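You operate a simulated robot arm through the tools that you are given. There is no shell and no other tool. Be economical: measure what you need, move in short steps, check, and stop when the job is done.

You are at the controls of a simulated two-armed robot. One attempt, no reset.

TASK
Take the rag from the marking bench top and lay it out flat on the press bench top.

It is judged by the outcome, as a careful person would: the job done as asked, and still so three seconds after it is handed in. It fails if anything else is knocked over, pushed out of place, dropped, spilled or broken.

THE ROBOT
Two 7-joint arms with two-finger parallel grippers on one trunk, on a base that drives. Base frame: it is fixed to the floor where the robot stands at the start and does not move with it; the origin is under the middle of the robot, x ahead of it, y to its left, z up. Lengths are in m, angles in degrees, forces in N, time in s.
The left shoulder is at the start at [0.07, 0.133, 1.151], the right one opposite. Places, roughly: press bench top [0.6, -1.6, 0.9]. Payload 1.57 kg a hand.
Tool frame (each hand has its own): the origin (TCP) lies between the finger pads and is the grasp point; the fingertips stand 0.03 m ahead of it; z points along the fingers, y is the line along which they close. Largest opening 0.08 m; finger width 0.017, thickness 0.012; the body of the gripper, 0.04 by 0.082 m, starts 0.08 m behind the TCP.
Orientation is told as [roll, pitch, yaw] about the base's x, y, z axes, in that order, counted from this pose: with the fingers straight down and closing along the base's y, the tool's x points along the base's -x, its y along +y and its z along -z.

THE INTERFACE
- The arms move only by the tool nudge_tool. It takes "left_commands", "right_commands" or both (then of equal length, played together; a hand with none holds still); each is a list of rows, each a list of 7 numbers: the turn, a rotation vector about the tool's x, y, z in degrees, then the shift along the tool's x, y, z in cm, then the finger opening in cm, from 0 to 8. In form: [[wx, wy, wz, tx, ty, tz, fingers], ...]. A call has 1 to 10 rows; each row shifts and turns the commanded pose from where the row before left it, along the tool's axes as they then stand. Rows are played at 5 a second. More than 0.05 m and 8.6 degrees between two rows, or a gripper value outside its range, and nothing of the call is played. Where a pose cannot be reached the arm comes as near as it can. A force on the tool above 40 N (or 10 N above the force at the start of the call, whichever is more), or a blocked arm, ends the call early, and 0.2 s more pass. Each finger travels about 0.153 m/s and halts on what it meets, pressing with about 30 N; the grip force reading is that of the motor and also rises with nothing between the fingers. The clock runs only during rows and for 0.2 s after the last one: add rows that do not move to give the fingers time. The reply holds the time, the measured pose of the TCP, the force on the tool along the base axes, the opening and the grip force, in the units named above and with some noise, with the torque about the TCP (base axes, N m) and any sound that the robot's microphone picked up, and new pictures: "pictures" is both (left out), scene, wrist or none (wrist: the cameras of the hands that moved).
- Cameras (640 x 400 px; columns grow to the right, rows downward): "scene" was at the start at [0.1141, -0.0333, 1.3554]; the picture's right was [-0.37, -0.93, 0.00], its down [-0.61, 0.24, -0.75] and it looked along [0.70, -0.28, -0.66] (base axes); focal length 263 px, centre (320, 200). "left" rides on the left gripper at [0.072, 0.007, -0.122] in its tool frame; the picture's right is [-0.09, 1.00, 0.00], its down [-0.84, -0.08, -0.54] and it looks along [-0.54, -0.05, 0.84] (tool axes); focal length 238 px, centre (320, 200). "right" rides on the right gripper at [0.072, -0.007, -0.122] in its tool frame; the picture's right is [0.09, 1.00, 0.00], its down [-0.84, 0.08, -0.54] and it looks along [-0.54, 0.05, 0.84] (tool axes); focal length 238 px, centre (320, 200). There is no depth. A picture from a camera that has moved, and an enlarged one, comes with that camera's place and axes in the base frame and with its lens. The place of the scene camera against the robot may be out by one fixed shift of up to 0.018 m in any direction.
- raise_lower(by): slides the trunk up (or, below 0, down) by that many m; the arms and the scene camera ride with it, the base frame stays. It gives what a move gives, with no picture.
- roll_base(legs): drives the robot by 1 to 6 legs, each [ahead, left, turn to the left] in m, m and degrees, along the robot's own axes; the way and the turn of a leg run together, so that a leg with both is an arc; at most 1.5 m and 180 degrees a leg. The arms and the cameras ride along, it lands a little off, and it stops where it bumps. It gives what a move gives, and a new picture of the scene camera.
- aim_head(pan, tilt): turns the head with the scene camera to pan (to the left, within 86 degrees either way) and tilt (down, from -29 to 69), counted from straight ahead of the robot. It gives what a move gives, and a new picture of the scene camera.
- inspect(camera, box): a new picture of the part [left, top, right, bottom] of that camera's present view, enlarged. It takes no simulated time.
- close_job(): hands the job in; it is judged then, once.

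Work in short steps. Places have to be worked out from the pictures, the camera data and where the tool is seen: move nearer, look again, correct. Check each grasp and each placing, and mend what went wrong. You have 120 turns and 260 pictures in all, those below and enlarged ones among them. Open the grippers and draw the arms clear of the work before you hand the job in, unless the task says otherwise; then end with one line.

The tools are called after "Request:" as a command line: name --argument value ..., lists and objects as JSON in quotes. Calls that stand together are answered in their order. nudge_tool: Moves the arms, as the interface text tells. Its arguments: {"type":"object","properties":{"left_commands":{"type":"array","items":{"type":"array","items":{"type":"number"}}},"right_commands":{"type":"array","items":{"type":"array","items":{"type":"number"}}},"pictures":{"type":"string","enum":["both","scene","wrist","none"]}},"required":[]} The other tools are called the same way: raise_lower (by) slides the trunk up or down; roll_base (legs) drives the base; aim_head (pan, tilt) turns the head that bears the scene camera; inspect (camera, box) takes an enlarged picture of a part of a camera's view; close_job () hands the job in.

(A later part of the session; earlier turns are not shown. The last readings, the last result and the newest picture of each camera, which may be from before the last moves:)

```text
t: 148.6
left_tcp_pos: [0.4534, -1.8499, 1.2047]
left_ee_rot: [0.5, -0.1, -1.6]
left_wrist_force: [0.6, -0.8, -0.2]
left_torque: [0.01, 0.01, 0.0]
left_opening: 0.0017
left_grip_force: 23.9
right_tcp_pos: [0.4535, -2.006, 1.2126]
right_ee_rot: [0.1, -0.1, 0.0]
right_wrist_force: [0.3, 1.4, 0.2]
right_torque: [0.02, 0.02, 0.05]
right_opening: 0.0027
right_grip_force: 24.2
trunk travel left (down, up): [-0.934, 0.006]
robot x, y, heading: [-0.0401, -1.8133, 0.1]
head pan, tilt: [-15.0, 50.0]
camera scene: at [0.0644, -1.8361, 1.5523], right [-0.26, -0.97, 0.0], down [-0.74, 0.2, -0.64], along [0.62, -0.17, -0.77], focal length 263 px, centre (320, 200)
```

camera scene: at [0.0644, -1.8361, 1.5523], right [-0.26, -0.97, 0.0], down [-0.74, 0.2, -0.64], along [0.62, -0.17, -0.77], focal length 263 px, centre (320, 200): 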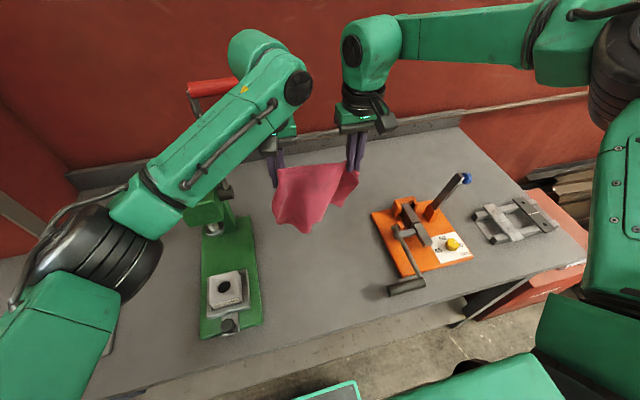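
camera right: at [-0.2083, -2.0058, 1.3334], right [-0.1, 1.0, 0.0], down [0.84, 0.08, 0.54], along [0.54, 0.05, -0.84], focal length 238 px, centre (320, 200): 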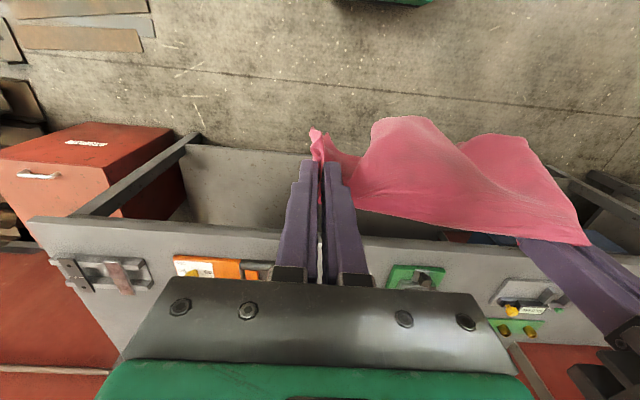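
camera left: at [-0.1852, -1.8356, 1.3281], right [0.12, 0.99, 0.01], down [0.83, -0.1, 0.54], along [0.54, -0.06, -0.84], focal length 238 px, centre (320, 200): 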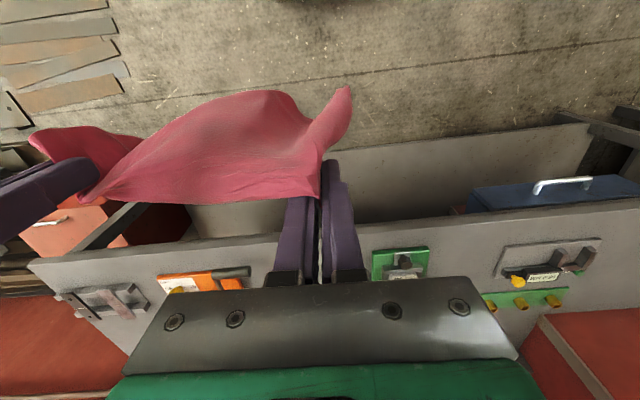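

The path is clear. I extend 3 cm more, then lower the trunk 10 cm so the hem touches.

Request:
nudge_tool --left_commands '[[0, 0, 0, -1.5, 0, 0, 0], [0, 0, 0, -1.5, 0, 0, 0], [0, 0, 0, 0, 0, 0, 0]]' --right_commands '[[0, 0, 0, -1.5, 0, 0, 0], [0, 0, 0, -1.5, 0, 0, 0], [0, 0, 0, 0, 0, 0, 0]]' --pictures "none"

Request:
raise_lower --by -0.1

Request:
inspect --camera "scene" --box '[180, 90, 440, 310]'

```text
t: 149.4
left_tcp_pos: [0.4829, -1.8485, 1.2048]
left_ee_rot: [0.5, -0.1, -1.6]
left_wrist_force: [-0.3, -1.4, 0.4]
left_torque: [0.04, 0.0, -0.02]
left_opening: 0.002
left_grip_force: 23.4
right_tcp_pos: [0.4815, -2.0038, 1.2119]
right_ee_rot: [0.0, -0.1, 0.0]
right_wrist_force: [-0.1, 0.9, 0.6]
right_torque: [0.03, -0.01, 0.07]
right_opening: 0.0027
right_grip_force: 24.5
trunk travel left (down, up): [-0.934, 0.006]
robot x, y, heading: [-0.0453, -1.8168, 0.0]
head pan, tilt: [-15.0, 50.0]
```

```text
t: 150.7
left_tcp_pos: [0.4848, -1.8481, 1.1046]
left_ee_rot: [0.6, -0.1, -1.7]
left_wrist_force: [0.8, -1.6, -0.5]
left_torque: [0.06, 0.03, 0.02]
left_opening: 0.0025
left_grip_force: 23.3
right_tcp_pos: [0.4822, -2.0046, 1.1121]
right_ee_rot: [0.1, 0.0, 0.0]
right_wrist_force: [-0.4, 0.7, 0.5]
right_torque: [0.02, -0.01, 0.05]
right_opening: 0.0026
right_grip_force: 23.8
trunk travel left (down, up): [-0.834, 0.106]
robot x, y, heading: [-0.0415, -1.8145, 0.1]
head pan, tilt: [-15.0, 50.0]
```

```text
1.82 times, centred on (310, 200) of scene
camera zoom: at [0.0646, -1.8359, 1.4523], right [-0.26, -0.97, 0.0], down [-0.74, 0.2, -0.64], along [0.62, -0.17, -0.77], focal length 479 px, centre (338, 200)
```

zoom: 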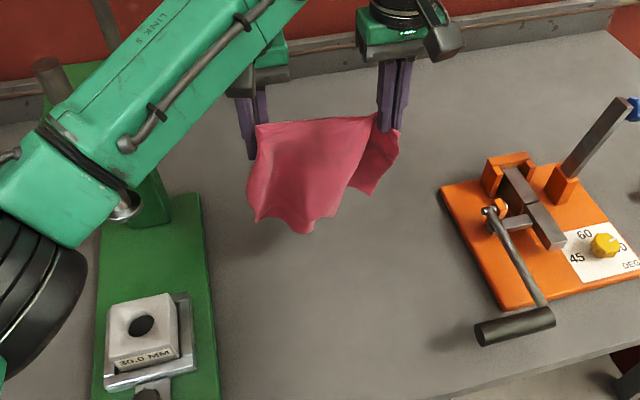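

Hem is about 4 cm above the bench. I now lay it: alternate lowering the trunk and backing the base.

Request:
raise_lower --by -0.045

Request:
roll_base --legs '[[-0.06, 0, 0]]'

Request:
raise_lower --by -0.035

Request:
roll_base --legs '[[-0.05, 0, 0]]'

Request:
raise_lower --by -0.03

Request:
inspect --camera "scene" --box '[180, 60, 440, 280]'

```text
t: 151.6
left_tcp_pos: [0.484, -1.8486, 1.0599]
left_ee_rot: [0.6, -0.1, -1.6]
left_wrist_force: [0.1, -1.2, -0.6]
left_torque: [0.06, 0.0, -0.01]
left_opening: 0.0022
left_grip_force: 24.3
right_tcp_pos: [0.4826, -2.0038, 1.0671]
right_ee_rot: [0.2, -0.1, 0.1]
right_wrist_force: [0.2, 0.5, 1.4]
right_torque: [0.02, -0.01, 0.05]
right_opening: 0.0027
right_grip_force: 24.5
trunk travel left (down, up): [-0.789, 0.151]
robot x, y, heading: [-0.0443, -1.8175, 0.1]
head pan, tilt: [-15.0, 50.0]
```

```text
t: 152.6
left_tcp_pos: [0.4309, -1.8477, 1.0568]
left_ee_rot: [0.6, 0.2, -1.5]
left_wrist_force: [0.2, -0.9, -1.0]
left_torque: [0.03, 0.03, -0.03]
left_opening: 0.0019
left_grip_force: 23.4
right_tcp_pos: [0.4289, -2.0047, 1.0632]
right_ee_rot: [0.1, 0.2, 0.0]
right_wrist_force: [0.0, 0.6, 0.4]
right_torque: [0.01, 0.03, 0.05]
right_opening: 0.0026
right_grip_force: 24.1
trunk travel left (down, up): [-0.789, 0.151]
robot x, y, heading: [-0.1042, -1.8133, 0.2]
head pan, tilt: [-15.0, 50.0]
camera scene: at [0.013, -1.8361, 1.4064], right [-0.26, -0.97, 0.0], down [-0.74, 0.2, -0.64], along [0.62, -0.17, -0.77], focal length 263 px, centre (320, 200)
```

scene: 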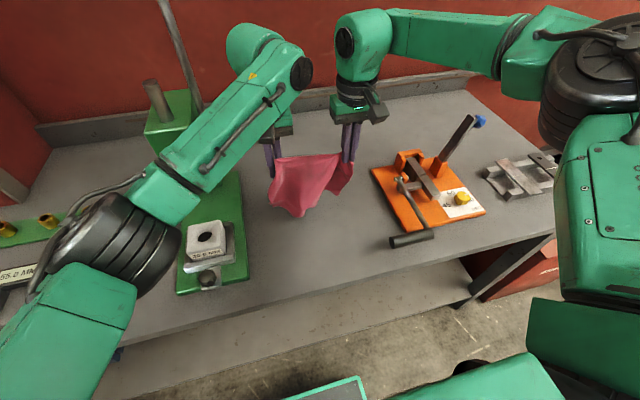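

```text
t: 153.3
left_tcp_pos: [0.4241, -1.8481, 1.0246]
left_ee_rot: [0.4, -0.2, -1.4]
left_wrist_force: [-0.4, -0.4, 0.0]
left_torque: [0.05, -0.02, -0.01]
left_opening: 0.002
left_grip_force: 23.3
right_tcp_pos: [0.4217, -2.0029, 1.0326]
right_ee_rot: [0.1, -0.2, 0.2]
right_wrist_force: [-0.3, 1.0, 0.0]
right_torque: [0.04, -0.03, 0.04]
right_opening: 0.0024
right_grip_force: 23.7
trunk travel left (down, up): [-0.754, 0.186]
robot x, y, heading: [-0.1037, -1.8163, 0.0]
head pan, tilt: [-15.0, 50.0]
```

```text
t: 154.3
left_tcp_pos: [0.3821, -1.849, 1.0221]
left_ee_rot: [0.7, 0.3, -1.5]
left_wrist_force: [0.5, -1.3, -0.1]
left_torque: [0.02, 0.04, 0.03]
left_opening: 0.0021
left_grip_force: 23.5
right_tcp_pos: [0.379, -2.0048, 1.0287]
right_ee_rot: [0.0, 0.1, 0.0]
right_wrist_force: [-0.2, 1.1, -0.1]
right_torque: [0.03, 0.04, 0.03]
right_opening: 0.0025
right_grip_force: 24.2
trunk travel left (down, up): [-0.754, 0.186]
robot x, y, heading: [-0.1539, -1.815, -0.1]
head pan, tilt: [-15.0, 50.0]
camera scene: at [-0.0362, -1.8362, 1.3714], right [-0.26, -0.97, 0.0], down [-0.74, 0.2, -0.64], along [0.62, -0.17, -0.77], focal length 263 px, centre (320, 200)
```

scene: 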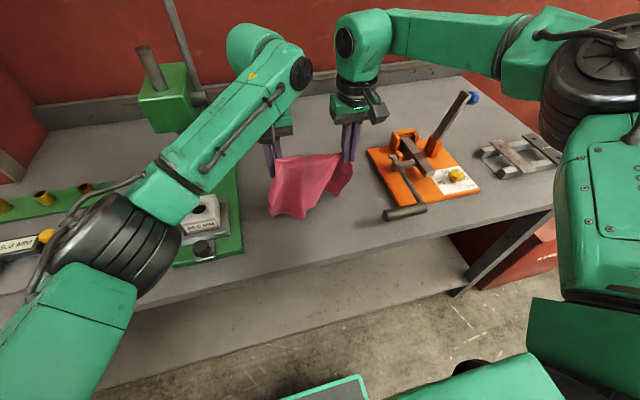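

```text
t: 155.0
left_tcp_pos: [0.375, -1.8489, 0.9942]
left_ee_rot: [0.6, -0.1, -1.5]
left_wrist_force: [0.7, -1.8, 0.1]
left_torque: [0.03, 0.0, -0.01]
left_opening: 0.0019
left_grip_force: 23.4
right_tcp_pos: [0.3737, -2.0048, 1.0018]
right_ee_rot: [0.1, -0.2, 0.0]
right_wrist_force: [-0.8, 1.5, -0.4]
right_torque: [0.0, 0.0, 0.02]
right_opening: 0.0026
right_grip_force: 23.9
trunk travel left (down, up): [-0.724, 0.216]
robot x, y, heading: [-0.1527, -1.8151, 0.1]
head pan, tilt: [-15.0, 50.0]
```

```text
1.82 times, centred on (310, 170) of scene
camera zoom: at [-0.0448, -1.8359, 1.3424], right [-0.26, -0.97, 0.0], down [-0.74, 0.2, -0.64], along [0.62, -0.17, -0.77], focal length 479 px, centre (338, 254)
```

zoom: 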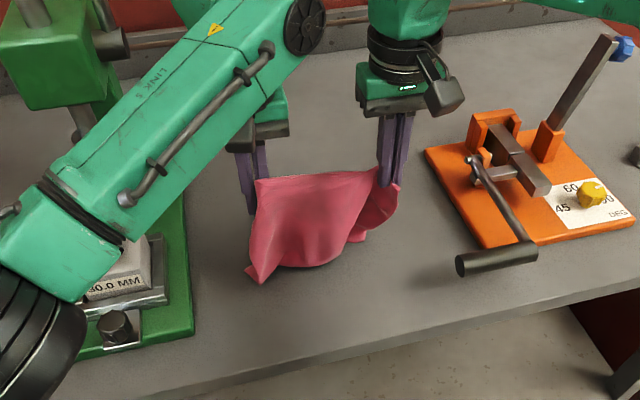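

The hem swung toward the robot before touching. I redo it: lift, go forward, let it settle, lower until the hem truly rests on the bench, then draw back.

Request:
raise_lower --by 0.1

Request:
roll_base --legs '[[0.11, 0, 0]]'

Request:
nudge_tool --left_commands '[[0, 0, 0, 0, 0, 0, 0], [0, 0, 0, 0, 0, 0, 0], [0, 0, 0, 0, 0, 0, 0], [0, 0, 0, 0, 0, 0, 0], [0, 0, 0, 0, 0, 0, 0], [0, 0, 0, 0, 0, 0, 0]]' --pictures "none"

Request:
raise_lower --by -0.05

Request:
inspect --camera "scene" --box '[180, 60, 440, 280]'

```text
t: 156.3
left_tcp_pos: [0.3772, -1.8481, 1.0944]
left_ee_rot: [0.6, -0.1, -1.5]
left_wrist_force: [0.4, -0.1, -0.3]
left_torque: [0.04, -0.01, 0.0]
left_opening: 0.0017
left_grip_force: 23.8
right_tcp_pos: [0.3748, -2.0049, 1.1018]
right_ee_rot: [0.1, -0.1, 0.0]
right_wrist_force: [0.5, 1.9, 0.7]
right_torque: [0.03, -0.02, 0.03]
right_opening: 0.0026
right_grip_force: 23.5
trunk travel left (down, up): [-0.824, 0.116]
robot x, y, heading: [-0.1564, -1.8147, -0.2]
head pan, tilt: [-15.0, 50.0]
```

```text
t: 157.6
left_tcp_pos: [0.4847, -1.8483, 1.0956]
left_ee_rot: [0.6, -0.3, -1.5]
left_wrist_force: [0.3, -1.7, -0.1]
left_torque: [0.05, -0.03, 0.03]
left_opening: 0.0021
left_grip_force: 23.8
right_tcp_pos: [0.4829, -2.0034, 1.1026]
right_ee_rot: [0.1, -0.2, 0.0]
right_wrist_force: [-0.2, 0.4, 0.5]
right_torque: [0.03, -0.06, 0.07]
right_opening: 0.0025
right_grip_force: 23.7
trunk travel left (down, up): [-0.824, 0.116]
robot x, y, heading: [-0.0413, -1.8094, 0.2]
head pan, tilt: [-15.0, 50.0]
camera scene: at [0.0641, -1.8359, 1.4426], right [-0.26, -0.97, 0.0], down [-0.74, 0.2, -0.64], along [0.62, -0.17, -0.76], focal length 263 px, centre (320, 200)
```

scene: 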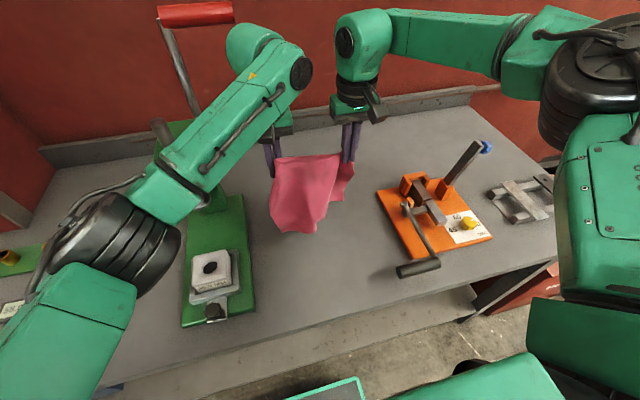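

```text
t: 158.9
left_tcp_pos: [0.4872, -1.8486, 1.0937]
left_ee_rot: [0.6, 0.0, -1.5]
left_wrist_force: [0.1, -1.2, -0.1]
left_torque: [0.04, 0.01, -0.01]
left_opening: 0.0019
left_grip_force: 23.7
right_tcp_pos: [0.4847, -2.0042, 1.1013]
right_ee_rot: [0.1, 0.1, 0.0]
right_wrist_force: [-0.4, 1.6, 0.6]
right_torque: [0.04, 0.01, 0.07]
right_opening: 0.0027
right_grip_force: 24.1
trunk travel left (down, up): [-0.824, 0.116]
robot x, y, heading: [-0.0393, -1.8146, 0.0]
head pan, tilt: [-15.0, 50.0]
```

```text
t: 159.9
left_tcp_pos: [0.4863, -1.8488, 1.0443]
left_ee_rot: [0.7, -0.1, -1.5]
left_wrist_force: [0.2, -0.2, 0.1]
left_torque: [0.03, 0.01, 0.01]
left_opening: 0.0021
left_grip_force: 23.3
right_tcp_pos: [0.4845, -2.0043, 1.0515]
right_ee_rot: [0.1, -0.1, 0.0]
right_wrist_force: [0.1, 2.1, 0.7]
right_torque: [0.04, -0.02, 0.04]
right_opening: 0.0024
right_grip_force: 23.6
trunk travel left (down, up): [-0.774, 0.166]
robot x, y, heading: [-0.045, -1.8118, 0.0]
head pan, tilt: [-15.0, 50.0]
```

```text
1.82 times, centred on (310, 170) of scene
camera zoom: at [0.0667, -1.8359, 1.3923], right [-0.26, -0.97, 0.0], down [-0.74, 0.2, -0.64], along [0.62, -0.17, -0.77], focal length 479 px, centre (338, 254)
```

zoom: 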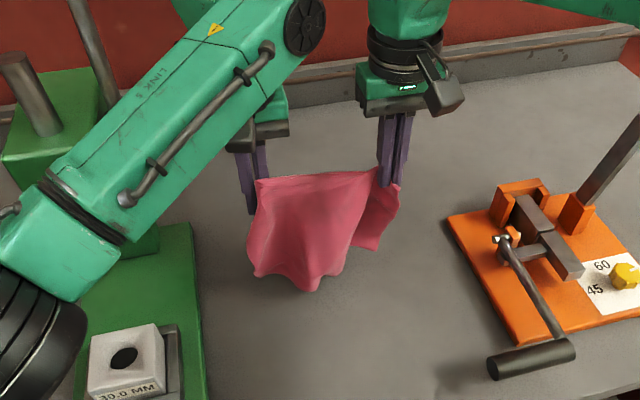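

Hem is at the bench. I lower 2 cm more for firm contact and draw back 8 cm in small steps, checking that the hem lags.

Request:
raise_lower --by -0.02

Request:
roll_base --legs '[[-0.04, 0, 0], [-0.04, 0, 0]]'

Request:
inspect --camera "scene" --box '[180, 60, 440, 280]'

```text
t: 160.5
left_tcp_pos: [0.4869, -1.8488, 1.0239]
left_ee_rot: [0.6, -0.1, -1.5]
left_wrist_force: [-0.4, -1.0, -0.8]
left_torque: [0.01, 0.03, 0.0]
left_opening: 0.0023
left_grip_force: 23.6
right_tcp_pos: [0.485, -2.0052, 1.031]
right_ee_rot: [0.0, -0.1, 0.0]
right_wrist_force: [-0.6, 1.0, 1.1]
right_torque: [0.05, -0.03, 0.04]
right_opening: 0.0027
right_grip_force: 24.3
trunk travel left (down, up): [-0.754, 0.186]
robot x, y, heading: [-0.046, -1.8142, 0.0]
head pan, tilt: [-15.0, 50.0]
```

```text
t: 161.9
left_tcp_pos: [0.4143, -1.8482, 1.0205]
left_ee_rot: [0.6, 0.4, -1.4]
left_wrist_force: [1.4, -1.5, -0.9]
left_torque: [0.05, 0.06, 0.0]
left_opening: 0.0022
left_grip_force: 23.6
right_tcp_pos: [0.4125, -2.0041, 1.0269]
right_ee_rot: [0.2, 0.3, 0.2]
right_wrist_force: [-0.7, 1.7, -0.3]
right_torque: [0.04, 0.08, 0.08]
right_opening: 0.0026
right_grip_force: 23.6
trunk travel left (down, up): [-0.754, 0.186]
robot x, y, heading: [-0.1246, -1.8123, 0.0]
head pan, tilt: [-15.0, 50.0]
camera scene: at [-0.0033, -1.836, 1.3712], right [-0.26, -0.97, 0.0], down [-0.74, 0.2, -0.64], along [0.62, -0.17, -0.77], focal length 263 px, centre (320, 200)
```

scene: 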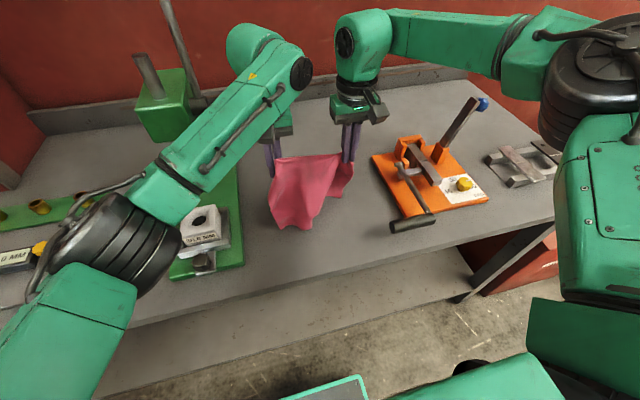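

```text
1.82 times, centred on (310, 170) of scene
camera zoom: at [-0.0033, -1.836, 1.3712], right [-0.26, -0.97, 0.0], down [-0.74, 0.2, -0.64], along [0.62, -0.17, -0.77], focal length 479 px, centre (338, 254)
```

zoom: 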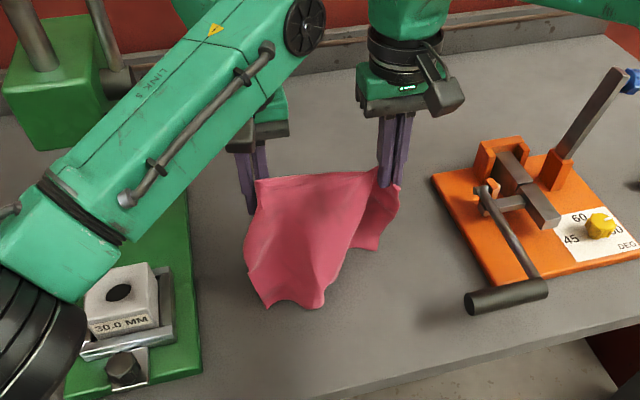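

The cloth slides easily and leans toward the robot. I'll lift, go forward again and pitch both hands so the fingers point forward-down, making the sheet lean away from the robot before it touches.

Request:
raise_lower --by 0.1

Request:
nudge_tool --left_commands '[[0, -8, 0, 0, 0, 0, 0], [0, -8, 0, 0, 0, 0, 0], [0, -8, 0, 0, 0, 0, 0], [0, -8, 0, 0, 0, 0, 0], [0, 0, 0, 0, 0, 0, 0]]' --right_commands '[[0, -8, 0, 0, 0, 0, 0], [0, -8, 0, 0, 0, 0, 0], [0, -8, 0, 0, 0, 0, 0], [0, -8, 0, 0, 0, 0, 0], [0, 0, 0, 0, 0, 0, 0]]' --pictures "scene"

```text
t: 163.2
left_tcp_pos: [0.4073, -1.8485, 1.1246]
left_ee_rot: [0.6, 0.0, -1.3]
left_wrist_force: [-0.2, -0.8, 0.0]
left_torque: [0.02, 0.04, 0.0]
left_opening: 0.0021
left_grip_force: 23.7
right_tcp_pos: [0.4051, -2.0048, 1.1309]
right_ee_rot: [0.1, 0.0, 0.1]
right_wrist_force: [-0.4, 1.2, 1.1]
right_torque: [0.01, -0.01, 0.05]
right_opening: 0.0023
right_grip_force: 23.8
trunk travel left (down, up): [-0.854, 0.086]
robot x, y, heading: [-0.1244, -1.8155, 0.2]
head pan, tilt: [-15.0, 50.0]
```

```text
t: 164.4
left_tcp_pos: [0.4079, -1.848, 1.1235]
left_ee_rot: [0.7, -32.1, -1.8]
left_wrist_force: [-0.1, -2.2, -1.0]
left_torque: [0.02, -0.02, 0.03]
left_opening: 0.0022
left_grip_force: 23.5
right_tcp_pos: [0.4049, -2.004, 1.131]
right_ee_rot: [0.1, -32.1, -0.1]
right_wrist_force: [0.5, 2.2, 0.9]
right_torque: [0.03, 0.03, 0.1]
right_opening: 0.0026
right_grip_force: 23.3
trunk travel left (down, up): [-0.854, 0.086]
robot x, y, heading: [-0.123, -1.8102, -0.1]
head pan, tilt: [-15.0, 50.0]
camera scene: at [-0.0121, -1.8359, 1.4722], right [-0.26, -0.97, 0.0], down [-0.74, 0.2, -0.64], along [0.62, -0.17, -0.77], focal length 263 px, centre (320, 200)
```

scene: 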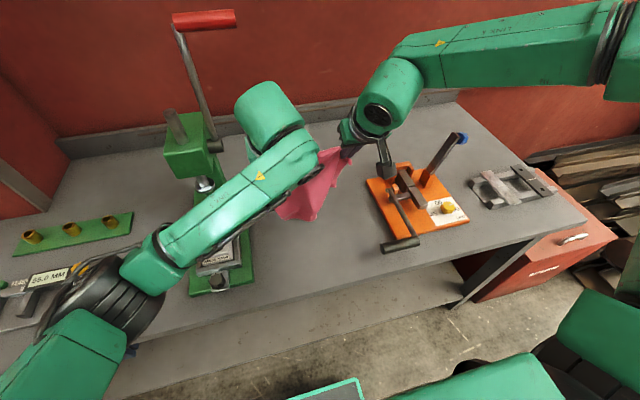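

The pitched hands also reach further forward. I extend both 7 cm ahead and zoom on the cloth.

Request:
nudge_tool --left_commands '[[0, 0, 0, -2, 0, 1.24, 0], [0, 0, 0, -2, 0, 1.24, 0], [0, 0, 0, -2, 0, 1.24, 0], [0, 0, 0, 0, 0, 0, 0], [0, 0, 0, 0, 0, 0, 0]]' --right_commands '[[0, 0, 0, -2, 0, 1.24, 0], [0, 0, 0, -2, 0, 1.24, 0], [0, 0, 0, -2, 0, 1.24, 0], [0, 0, 0, 0, 0, 0, 0], [0, 0, 0, 0, 0, 0, 0]]' --pictures "none"

Request:
raise_lower --by -0.05

Request:
inspect --camera "scene" --box '[220, 60, 440, 260]'

Request:
inspect --camera "right" --box '[0, 0, 640, 400]'

```text
t: 165.6
left_tcp_pos: [0.4783, -1.8472, 1.1245]
left_ee_rot: [0.6, -32.1, -1.8]
left_wrist_force: [1.1, -0.6, -0.3]
left_torque: [0.02, -0.01, 0.01]
left_opening: 0.002
left_grip_force: 23.6
right_tcp_pos: [0.4779, -2.0037, 1.1312]
right_ee_rot: [0.1, -32.1, 0.0]
right_wrist_force: [-0.7, 1.4, 0.1]
right_torque: [0.04, 0.02, 0.09]
right_opening: 0.0026
right_grip_force: 24.1
trunk travel left (down, up): [-0.854, 0.086]
robot x, y, heading: [-0.1224, -1.815, 0.1]
head pan, tilt: [-15.0, 50.0]
```

```text
t: 166.6
left_tcp_pos: [0.4792, -1.8488, 1.0757]
left_ee_rot: [0.6, -32.1, -1.8]
left_wrist_force: [0.6, -1.0, -0.6]
left_torque: [0.01, -0.01, 0.02]
left_opening: 0.0021
left_grip_force: 23.0
right_tcp_pos: [0.4766, -2.0043, 1.0811]
right_ee_rot: [0.0, -32.0, 0.0]
right_wrist_force: [-0.7, 0.9, -0.3]
right_torque: [0.02, 0.01, 0.05]
right_opening: 0.0028
right_grip_force: 23.8
trunk travel left (down, up): [-0.804, 0.136]
robot x, y, heading: [-0.1243, -1.8131, -0.1]
head pan, tilt: [-15.0, 50.0]
```

```text
2.00 times, centred on (330, 160) of scene
camera zoom: at [-0.0128, -1.8357, 1.4222], right [-0.26, -0.97, 0.0], down [-0.74, 0.2, -0.64], along [0.62, -0.17, -0.77], focal length 527 px, centre (300, 280)
```

zoom: 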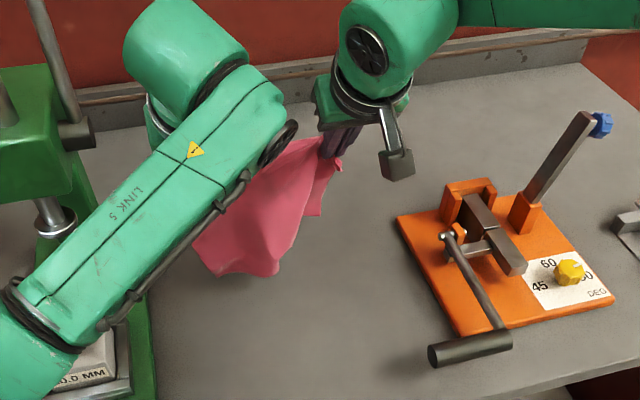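

```text
1.00 times, centred on (320, 200) of right
camera zoom: at [0.3504, -2.0097, 1.146], right [-0.08, 1.0, -0.05], down [0.42, 0.08, 0.9], along [0.9, 0.05, -0.43], focal length 238 px, centre (320, 200)
```

zoom: 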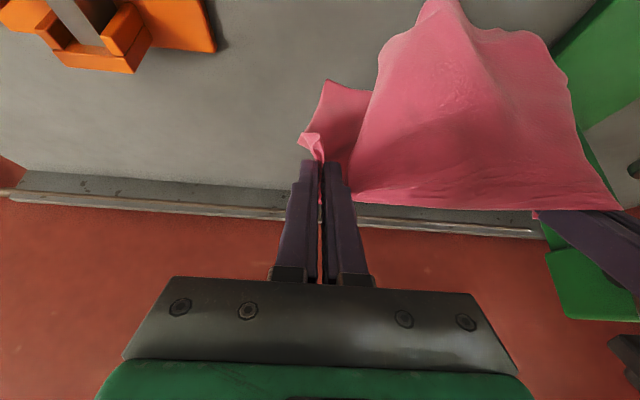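

The sheet hangs nearly vertical with hem just at the bench. I lift 1.5 cm, then do one continuous brisk back-and-down stroke with both arms so the hem lags on the far side.

Request:
raise_lower --by 0.015

Request:
nudge_tool --left_commands '[[0, 0, 0, 0, 0, 0, 0], [0, 0, 0, 3.92, 0, -1.27, 0], [0, 0, 0, 4.45, 0, -0.42, 0], [0, 0, 0, 4.72, 0, 0, 0], [0, 0, 0, 4.13, 0, 0.95, 0], [0, 0, 0, 3.55, 0, 1.91, 0], [0, 0, 0, 3.29, 0, 1.48, 0], [0, 0, 0, 1.91, 0, 1.17, 0], [0, 0, 0, 0, 0, 0, 0]]' --right_commands '[[0, 0, 0, 0, 0, 0, 0], [0, 0, 0, 3.92, 0, -1.27, 0], [0, 0, 0, 4.45, 0, -0.42, 0], [0, 0, 0, 4.72, 0, 0, 0], [0, 0, 0, 4.13, 0, 0.95, 0], [0, 0, 0, 3.55, 0, 1.91, 0], [0, 0, 0, 3.29, 0, 1.48, 0], [0, 0, 0, 1.91, 0, 1.17, 0], [0, 0, 0, 0, 0, 0, 0]]'

```text
t: 167.2
left_tcp_pos: [0.4797, -1.8485, 1.0908]
left_ee_rot: [0.8, -32.1, -1.8]
left_wrist_force: [0.7, -1.7, -0.3]
left_torque: [0.05, -0.02, 0.0]
left_opening: 0.002
left_grip_force: 23.6
right_tcp_pos: [0.4759, -2.0045, 1.0958]
right_ee_rot: [0.1, -32.0, 0.0]
right_wrist_force: [-0.6, 0.8, -0.1]
right_torque: [0.0, 0.01, 0.08]
right_opening: 0.0025
right_grip_force: 23.6
trunk travel left (down, up): [-0.819, 0.121]
robot x, y, heading: [-0.1236, -1.814, -0.0]
head pan, tilt: [-15.0, 50.0]
```

```text
t: 169.2
left_tcp_pos: [0.2785, -1.8407, 0.918]
left_ee_rot: [0.7, -32.0, -1.8]
left_wrist_force: [2.3, -3.8, -1.0]
left_torque: [0.07, -0.01, 0.09]
left_opening: 0.002
left_grip_force: 23.7
right_tcp_pos: [0.2764, -2.0026, 0.9263]
right_ee_rot: [0.1, -31.9, 0.0]
right_wrist_force: [-0.4, 3.7, 0.8]
right_torque: [0.06, -0.01, 0.13]
right_opening: 0.0028
right_grip_force: 23.8
trunk travel left (down, up): [-0.819, 0.121]
robot x, y, heading: [-0.121, -1.8125, -0.0]
head pan, tilt: [-15.0, 50.0]
camera scene: at [-0.012, -1.8358, 1.4372], right [-0.26, -0.97, 0.0], down [-0.74, 0.2, -0.64], along [0.62, -0.17, -0.77], focal length 263 px, centre (320, 200)
camera right: at [0.1513, -2.0089, 0.9903], right [-0.08, 1.0, -0.05], down [0.42, 0.08, 0.9], along [0.9, 0.05, -0.43], focal length 238 px, centre (320, 200)
camera left: at [0.1519, -1.8321, 0.9856], right [0.1, 0.99, 0.06], down [0.42, -0.1, 0.9], along [0.9, -0.07, -0.43], focal length 238 px, centre (320, 200)
```

scene: 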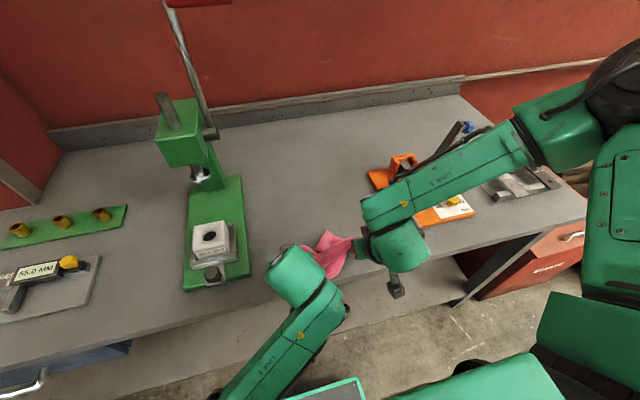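
right: 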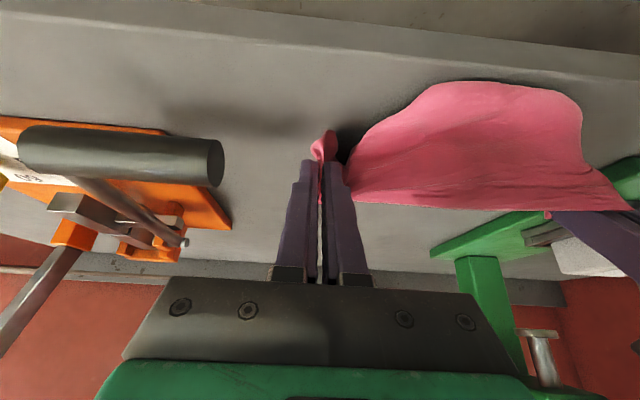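
left: 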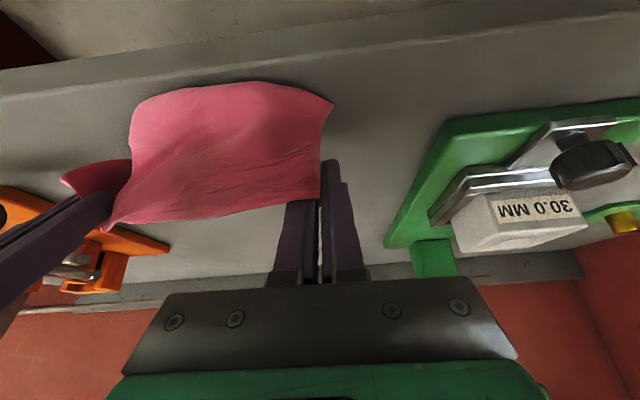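

Request:
inspect --camera "scene" --box '[260, 200, 420, 310]'

```text
3.64 times, centred on (340, 255) of scene
camera zoom: at [-0.012, -1.8358, 1.4372], right [-0.26, -0.97, 0.0], down [-0.74, 0.2, -0.64], along [0.62, -0.17, -0.77], focal length 957 px, centre (247, 0)
```

zoom: 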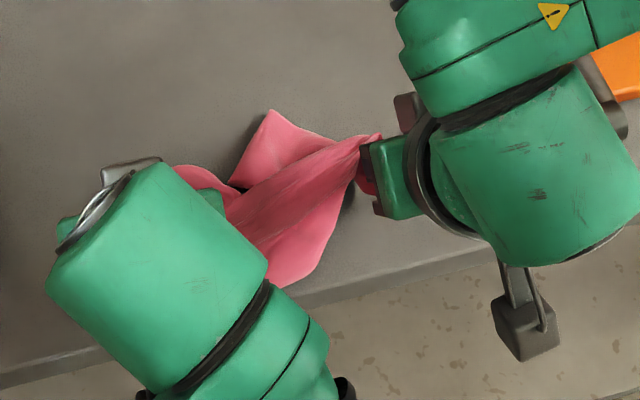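

Half the sheet went forward, half back. The cloth's natural lean is toward the robot, so I'll lay it the other way: hem near the robot, hands travelling forward and down. First lift and shift the base 3 cm right for more clearance from the press.

Request:
raise_lower --by 0.119

Request:
nudge_tool --left_commands '[[0, 0, 0, -1.59, 0, -2.54, 0], [0, 0, 0, -1.59, 0, -2.54, 0], [0, 8, 0, 0, 0, 0, 0], [0, 8, 0, 0, 0, 0, 0], [0, 0, 0, 0, 0, 0, 0]]' --right_commands '[[0, 0, 0, -1.59, 0, -2.54, 0], [0, 0, 0, -1.59, 0, -2.54, 0], [0, 8, 0, 0, 0, 0, 0], [0, 8, 0, 0, 0, 0, 0], [0, 0, 0, 0, 0, 0, 0]]' --pictures "none"

Request:
roll_base --legs '[[0.02, -0.03, 0]]'

Request:
inspect --camera "scene" --box '[200, 60, 460, 300]'

```text
t: 170.7
left_tcp_pos: [0.2766, -1.8408, 1.0387]
left_ee_rot: [0.8, -32.1, -1.8]
left_wrist_force: [1.2, -3.2, -0.3]
left_torque: [0.09, 0.02, 0.08]
left_opening: 0.0023
left_grip_force: 23.9
right_tcp_pos: [0.2775, -2.0016, 1.0448]
right_ee_rot: [0.1, -32.1, 0.0]
right_wrist_force: [-1.1, 3.3, 0.5]
right_torque: [0.04, 0.01, 0.09]
right_opening: 0.0028
right_grip_force: 23.8
trunk travel left (down, up): [-0.938, 0.002]
robot x, y, heading: [-0.124, -1.8141, -0.0]
head pan, tilt: [-15.0, 50.0]
```

```text
t: 171.8
left_tcp_pos: [0.2786, -1.7895, 1.0618]
left_ee_rot: [9.7, -15.1, -2.9]
left_wrist_force: [3.7, -20.3, -0.8]
left_torque: [0.23, 0.06, 0.37]
left_opening: 0.0022
left_grip_force: 23.8
right_tcp_pos: [0.276, -1.9963, 1.1055]
right_ee_rot: [1.1, -16.3, 0.0]
right_wrist_force: [-3.7, 19.6, -0.7]
right_torque: [0.5, 0.11, 0.4]
right_opening: 0.0035
right_grip_force: 24.0
trunk travel left (down, up): [-0.938, 0.002]
robot x, y, heading: [-0.122, -1.8137, 0.1]
head pan, tilt: [-15.0, 50.0]
stopped in row 5 (left hand): the arm was blocked; the commanded pose is now the measured one
```

```text
t: 172.6
left_tcp_pos: [0.2941, -1.8122, 1.0641]
left_ee_rot: [9.6, -15.3, -2.8]
left_wrist_force: [5.2, -26.5, 0.8]
left_torque: [0.21, 0.03, 0.48]
left_opening: 0.0018
left_grip_force: 23.5
right_tcp_pos: [0.2925, -2.0219, 1.1088]
right_ee_rot: [0.5, -16.6, 0.1]
right_wrist_force: [-4.4, 27.8, -1.7]
right_torque: [0.6, 0.14, 0.5]
right_opening: 0.0033
right_grip_force: 25.1
trunk travel left (down, up): [-0.938, 0.002]
robot x, y, heading: [-0.106, -1.8426, 0.1]
head pan, tilt: [-15.0, 50.0]
camera scene: at [0.0005, -1.8566, 1.557], right [-0.26, -0.97, 0.0], down [-0.74, 0.19, -0.65], along [0.62, -0.17, -0.76], focal length 263 px, centre (320, 200)
```

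scene: 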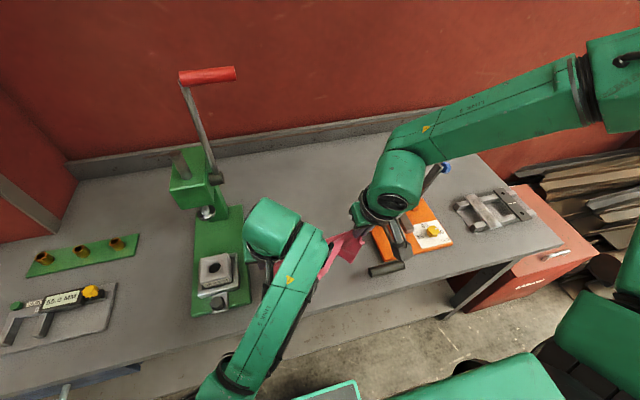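

```text
1.67 times, centred on (330, 180) of scene
camera zoom: at [0.0005, -1.8566, 1.557], right [-0.26, -0.97, 0.0], down [-0.74, 0.19, -0.65], along [0.62, -0.17, -0.76], focal length 439 px, centre (303, 233)
```

zoom: 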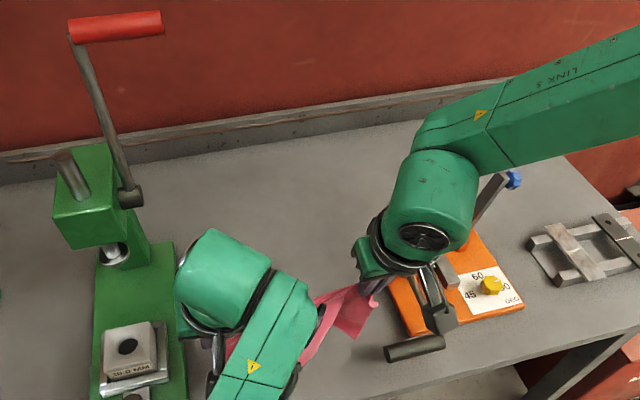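

The left arm got blocked and the cloth is over-tensioned (27 N). I relieve it at once by bringing the hands together.

Request:
nudge_tool --right_commands '[[0, 0, 0, 0, 2.5, 0, 0], [0, 0, 0, 0, 2.0, 1, 0], [0, 0, 0, 0, 0, 1, 0]]' --pictures "both"

Request:
aim_head --pan 0 --tilt 65

```text
t: 173.4
left_tcp_pos: [0.2974, -1.8187, 1.0615]
left_ee_rot: [10.0, -15.0, -2.9]
left_wrist_force: [0.4, -0.6, 0.6]
left_torque: [-0.01, 0.0, -0.01]
left_opening: 0.0021
left_grip_force: 23.3
right_tcp_pos: [0.3008, -1.981, 1.0888]
right_ee_rot: [1.0, -16.3, 0.0]
right_wrist_force: [0.2, -0.3, -0.4]
right_torque: [0.0, 0.0, 0.0]
right_opening: 0.0029
right_grip_force: 24.2
trunk travel left (down, up): [-0.938, 0.002]
robot x, y, heading: [-0.1004, -1.8451, -0.2]
head pan, tilt: [-15.0, 50.0]
camera scene: at [0.0074, -1.8663, 1.5562], right [-0.26, -0.97, 0.0], down [-0.74, 0.2, -0.64], along [0.62, -0.16, -0.77], focal length 263 px, centre (320, 200)
camera right: at [0.1977, -1.9903, 1.1846], right [-0.09, 1.0, -0.01], down [0.65, 0.07, 0.76], along [0.75, 0.06, -0.65], focal length 238 px, centre (320, 200)
```

scene: 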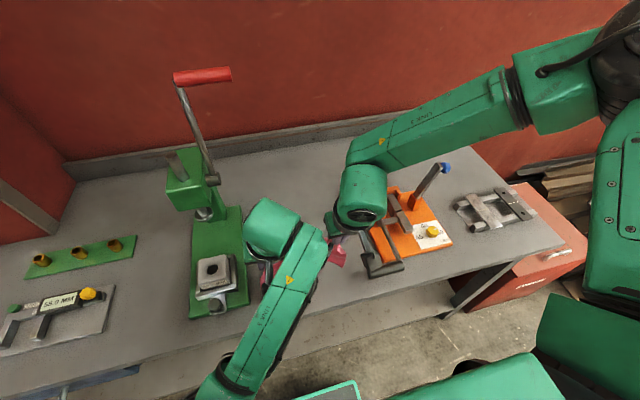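
right: 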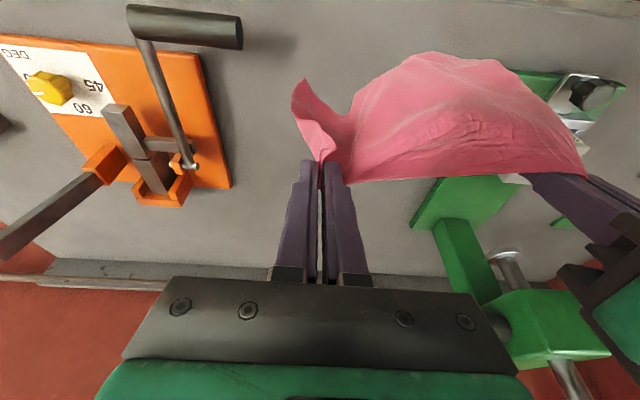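

```text
t: 174.2
left_tcp_pos: [0.2979, -1.818, 1.0634]
left_ee_rot: [10.0, -15.1, -2.9]
left_wrist_force: [-0.3, -0.5, 0.1]
left_torque: [-0.03, 0.0, 0.01]
left_opening: 0.0018
left_grip_force: 24.2
right_tcp_pos: [0.3011, -1.9819, 1.0874]
right_ee_rot: [1.0, -16.4, 0.0]
right_wrist_force: [-0.9, -0.5, 0.2]
right_torque: [-0.02, -0.03, 0.02]
right_opening: 0.0028
right_grip_force: 24.1
trunk travel left (down, up): [-0.938, 0.002]
robot x, y, heading: [-0.1057, -1.8475, 0.2]
head pan, tilt: [0.0, 65.0]
camera scene: at [-0.006, -1.8464, 1.5381], right [0.0, -1.0, 0.0], down [-0.91, 0.0, -0.42], along [0.42, 0.0, -0.91], focal length 263 px, centre (320, 200)
```

scene: 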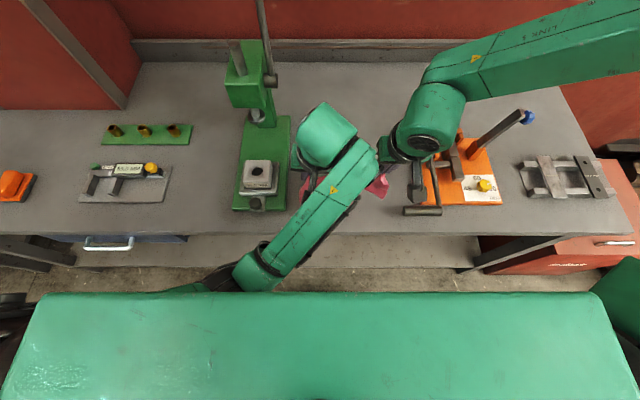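

Tension is gone and both grips hold. The left elbow is folded down by the bench front, so I back off 20 cm, level the left hand and extend both arms forward again.

Request:
roll_base --legs '[[-0.2, 0, 0]]'

Request:
nudge_tool --left_commands '[[5, 0, 0, -2, -0.8, 0, 0], [5, 0, 1.5, -2, -0.7, -1, 0], [0, 0, 1.5, -3, 0, -0.5, 0], [0, 0, 0, -3, 0, 0.8, 0], [0, -5, 0, -3, 0, 0.8, 0], [0, -5, 0, -3, 0, 0.8, 0], [0, 0, 0, 0, 0, 0, 0]]' --right_commands '[[0, 0, 0, -2, -0.5, 0.6, 0], [0, 0, 0, -2, -0.5, 0.6, 0], [0, 0, 0, -3, 0, 0.8, 0], [0, 0, 0, -3, 0, 0.8, 0], [0, -5, 0, -3, 0, 0.8, 0], [0, -4, 0, -3, 0, 0.8, 0], [0, 0, 0, 0, 0, 0, 0]]' --pictures "both"

```text
t: 175.8
left_tcp_pos: [0.104, -1.8172, 1.0611]
left_ee_rot: [9.9, -14.8, -2.9]
left_wrist_force: [1.2, -0.7, -1.0]
left_torque: [-0.01, 0.0, -0.01]
left_opening: 0.0021
left_grip_force: 23.4
right_tcp_pos: [0.1064, -1.9818, 1.0864]
right_ee_rot: [0.9, -16.0, 0.1]
right_wrist_force: [-0.1, 0.5, -0.2]
right_torque: [0.01, 0.04, 0.0]
right_opening: 0.0025
right_grip_force: 23.9
trunk travel left (down, up): [-0.938, 0.002]
robot x, y, heading: [-0.3028, -1.8453, -0.0]
head pan, tilt: [0.0, 65.0]
camera scene: at [-0.1991, -1.8458, 1.5377], right [0.0, -1.0, 0.0], down [-0.91, 0.0, -0.42], along [0.42, 0.0, -0.91], focal length 263 px, centre (320, 200)
```

scene: 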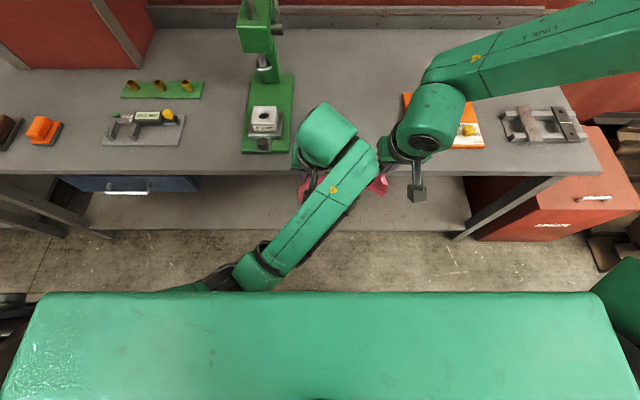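

```text
t: 177.4
left_tcp_pos: [0.2601, -1.8295, 1.09]
left_ee_rot: [2.7, -24.9, -5.8]
left_wrist_force: [0.3, 0.3, 0.5]
left_torque: [0.02, -0.03, 0.03]
left_opening: 0.0021
left_grip_force: 23.6
right_tcp_pos: [0.2595, -2.0004, 1.1029]
right_ee_rot: [0.9, -25.4, -0.1]
right_wrist_force: [-0.2, 0.4, -0.2]
right_torque: [0.02, 0.0, -0.03]
right_opening: 0.0028
right_grip_force: 23.9
right hand out of reach, approached as far as the arm can: row 6
trunk travel left (down, up): [-0.938, 0.002]
robot x, y, heading: [-0.3004, -1.8459, -0.1]
head pan, tilt: [0.0, 65.0]
camera scene: at [-0.2042, -1.8461, 1.5381], right [0.0, -1.0, 0.0], down [-0.91, 0.0, -0.42], along [0.42, 0.0, -0.91], focal length 263 px, centre (320, 200)
camera right: at [0.1428, -2.0078, 1.1802], right [-0.09, 1.0, -0.02], down [0.52, 0.07, 0.85], along [0.85, 0.06, -0.53], focal length 238 px, centre (320, 200)
camera left: at [0.1451, -1.8171, 1.1717], right [0.16, 0.98, 0.08], down [0.52, -0.16, 0.84], along [0.84, -0.09, -0.54], focal length 238 px, centre (320, 200)
```

scene: 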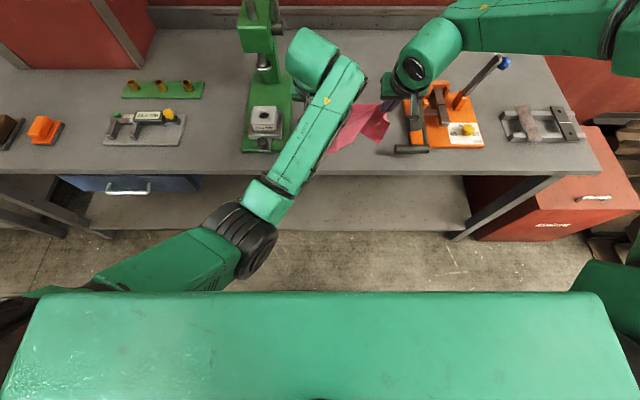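
right: 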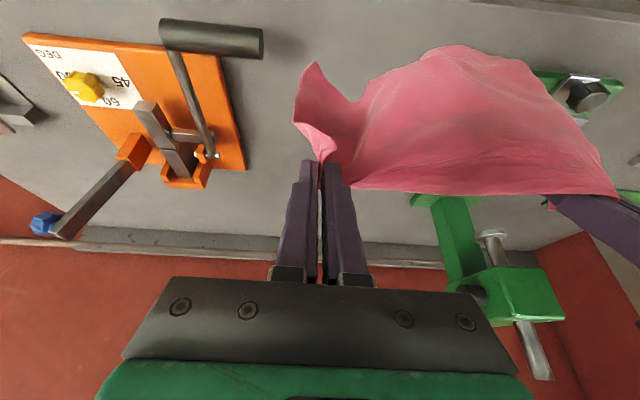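
left: 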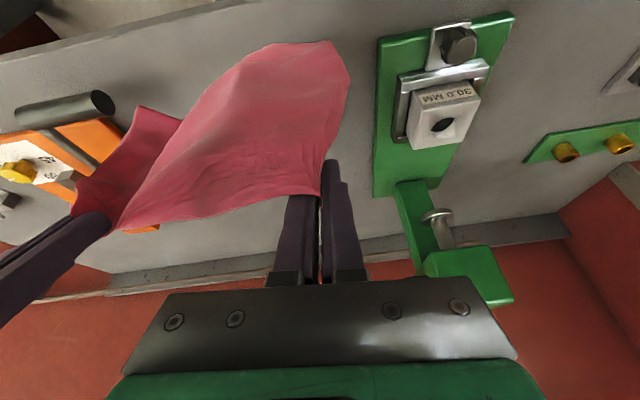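

Good posture: elbow is in front of the bench with hands far out. Now I drive forward 8 cm, lower to touch, then alternate forward/down so the hem stays nearest the robot.

Request:
roll_base --legs '[[0.08, 0, 0]]'

Request:
raise_lower --by -0.05

Request:
roll_base --legs '[[0.04, 0, 0]]'

Request:
raise_lower --by -0.04

Request:
inspect --camera "scene" --box '[200, 20, 480, 260]'

Request:
inspect --camera "right" --box '[0, 0, 640, 400]'

```text
t: 178.5
left_tcp_pos: [0.3368, -1.8301, 1.0963]
left_ee_rot: [2.6, -25.5, -5.8]
left_wrist_force: [0.5, 0.0, -0.2]
left_torque: [0.03, -0.04, -0.01]
left_opening: 0.0018
left_grip_force: 23.3
right_tcp_pos: [0.3347, -1.9986, 1.1049]
right_ee_rot: [1.0, -25.7, -0.1]
right_wrist_force: [-0.5, -0.3, -0.3]
right_torque: [-0.02, -0.04, -0.01]
right_opening: 0.0026
right_grip_force: 24.2
trunk travel left (down, up): [-0.938, 0.002]
robot x, y, heading: [-0.2214, -1.8443, 0.3]
head pan, tilt: [0.0, 65.0]
camera scene: at [-0.132, -1.8456, 1.5389], right [0.0, -1.0, 0.0], down [-0.9, 0.0, -0.43], along [0.43, 0.0, -0.9], focal length 263 px, centre (320, 200)
```

scene: 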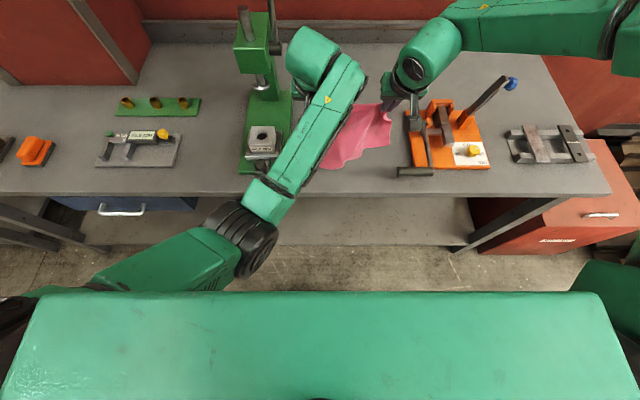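

```text
t: 179.4
left_tcp_pos: [0.3465, -1.8277, 1.0405]
left_ee_rot: [2.8, -24.9, -5.6]
left_wrist_force: [0.6, 0.2, -0.3]
left_torque: [-0.02, -0.01, 0.02]
left_opening: 0.002
left_grip_force: 23.4
right_tcp_pos: [0.3418, -1.9997, 1.0506]
right_ee_rot: [0.9, -25.4, -0.1]
right_wrist_force: [0.4, -0.1, 0.0]
right_torque: [-0.02, 0.03, 0.0]
right_opening: 0.0028
right_grip_force: 23.6
trunk travel left (down, up): [-0.888, 0.052]
robot x, y, heading: [-0.2206, -1.8441, 0.3]
head pan, tilt: [0.0, 65.0]
```

```text
t: 180.3
left_tcp_pos: [0.3759, -1.8274, 1.0474]
left_ee_rot: [2.9, -25.5, -5.7]
left_wrist_force: [-0.8, -0.1, 0.1]
left_torque: [0.05, -0.07, 0.0]
left_opening: 0.002
left_grip_force: 23.3
right_tcp_pos: [0.3729, -1.9999, 1.0557]
right_ee_rot: [1.0, -25.8, -0.2]
right_wrist_force: [-0.4, -0.3, 0.3]
right_torque: [-0.01, -0.02, 0.03]
right_opening: 0.0026
right_grip_force: 23.6
trunk travel left (down, up): [-0.888, 0.052]
robot x, y, heading: [-0.1815, -1.841, 0.1]
head pan, tilt: [0.0, 65.0]
camera scene: at [-0.094, -1.8456, 1.489], right [0.0, -1.0, 0.0], down [-0.9, 0.0, -0.43], along [0.43, 0.0, -0.9], focal length 263 px, centre (320, 200)
```

scene: 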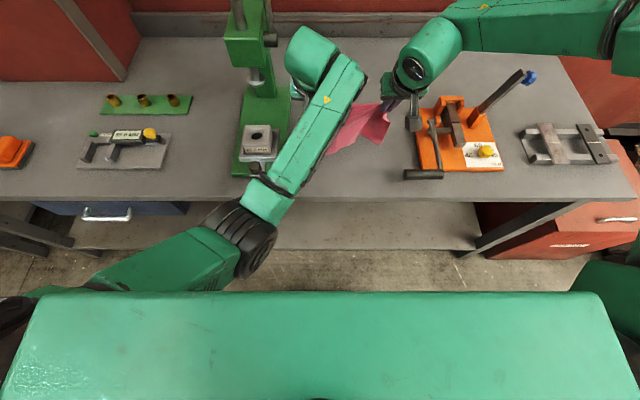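

```text
t: 181.1
left_tcp_pos: [0.3851, -1.8271, 1.0012]
left_ee_rot: [2.9, -25.1, -5.6]
left_wrist_force: [-0.4, -0.1, -1.9]
left_torque: [0.02, -0.01, 0.04]
left_opening: 0.0019
left_grip_force: 23.6
right_tcp_pos: [0.3806, -1.9982, 1.011]
right_ee_rot: [0.9, -25.3, -0.1]
right_wrist_force: [0.8, 0.1, 0.3]
right_torque: [0.0, 0.0, 0.0]
right_opening: 0.0026
right_grip_force: 23.9
trunk travel left (down, up): [-0.848, 0.092]
robot x, y, heading: [-0.1796, -1.8434, 0.3]
head pan, tilt: [0.0, 65.0]
```

```text
1.67 times, centred on (340, 140) of scene
camera zoom: at [-0.0823, -1.8457, 1.4479], right [0.0, -1.0, 0.0], down [-0.91, 0.0, -0.42], along [0.42, 0.0, -0.91], focal length 439 px, centre (287, 300)
```

zoom: 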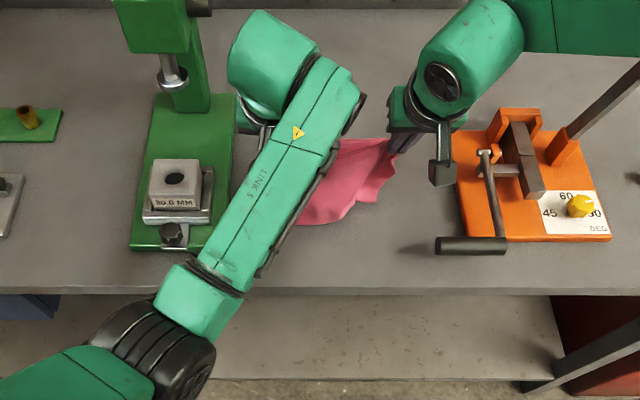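

```text
1.00 times, centred on (320, 200) of right
camera zoom: at [0.2636, -2.0076, 1.0899], right [-0.09, 1.0, -0.02], down [0.52, 0.07, 0.85], along [0.85, 0.06, -0.53], focal length 238 px, centre (320, 200)
```

zoom: 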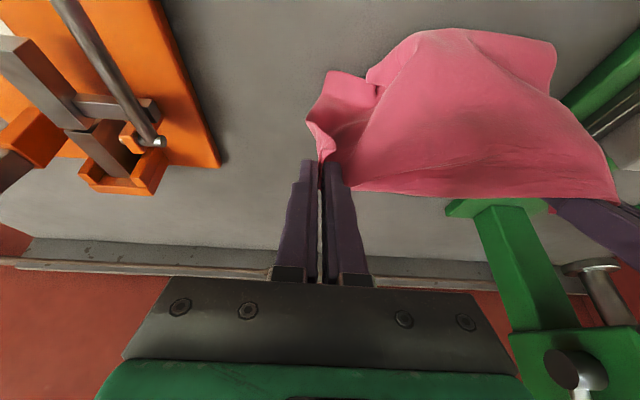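

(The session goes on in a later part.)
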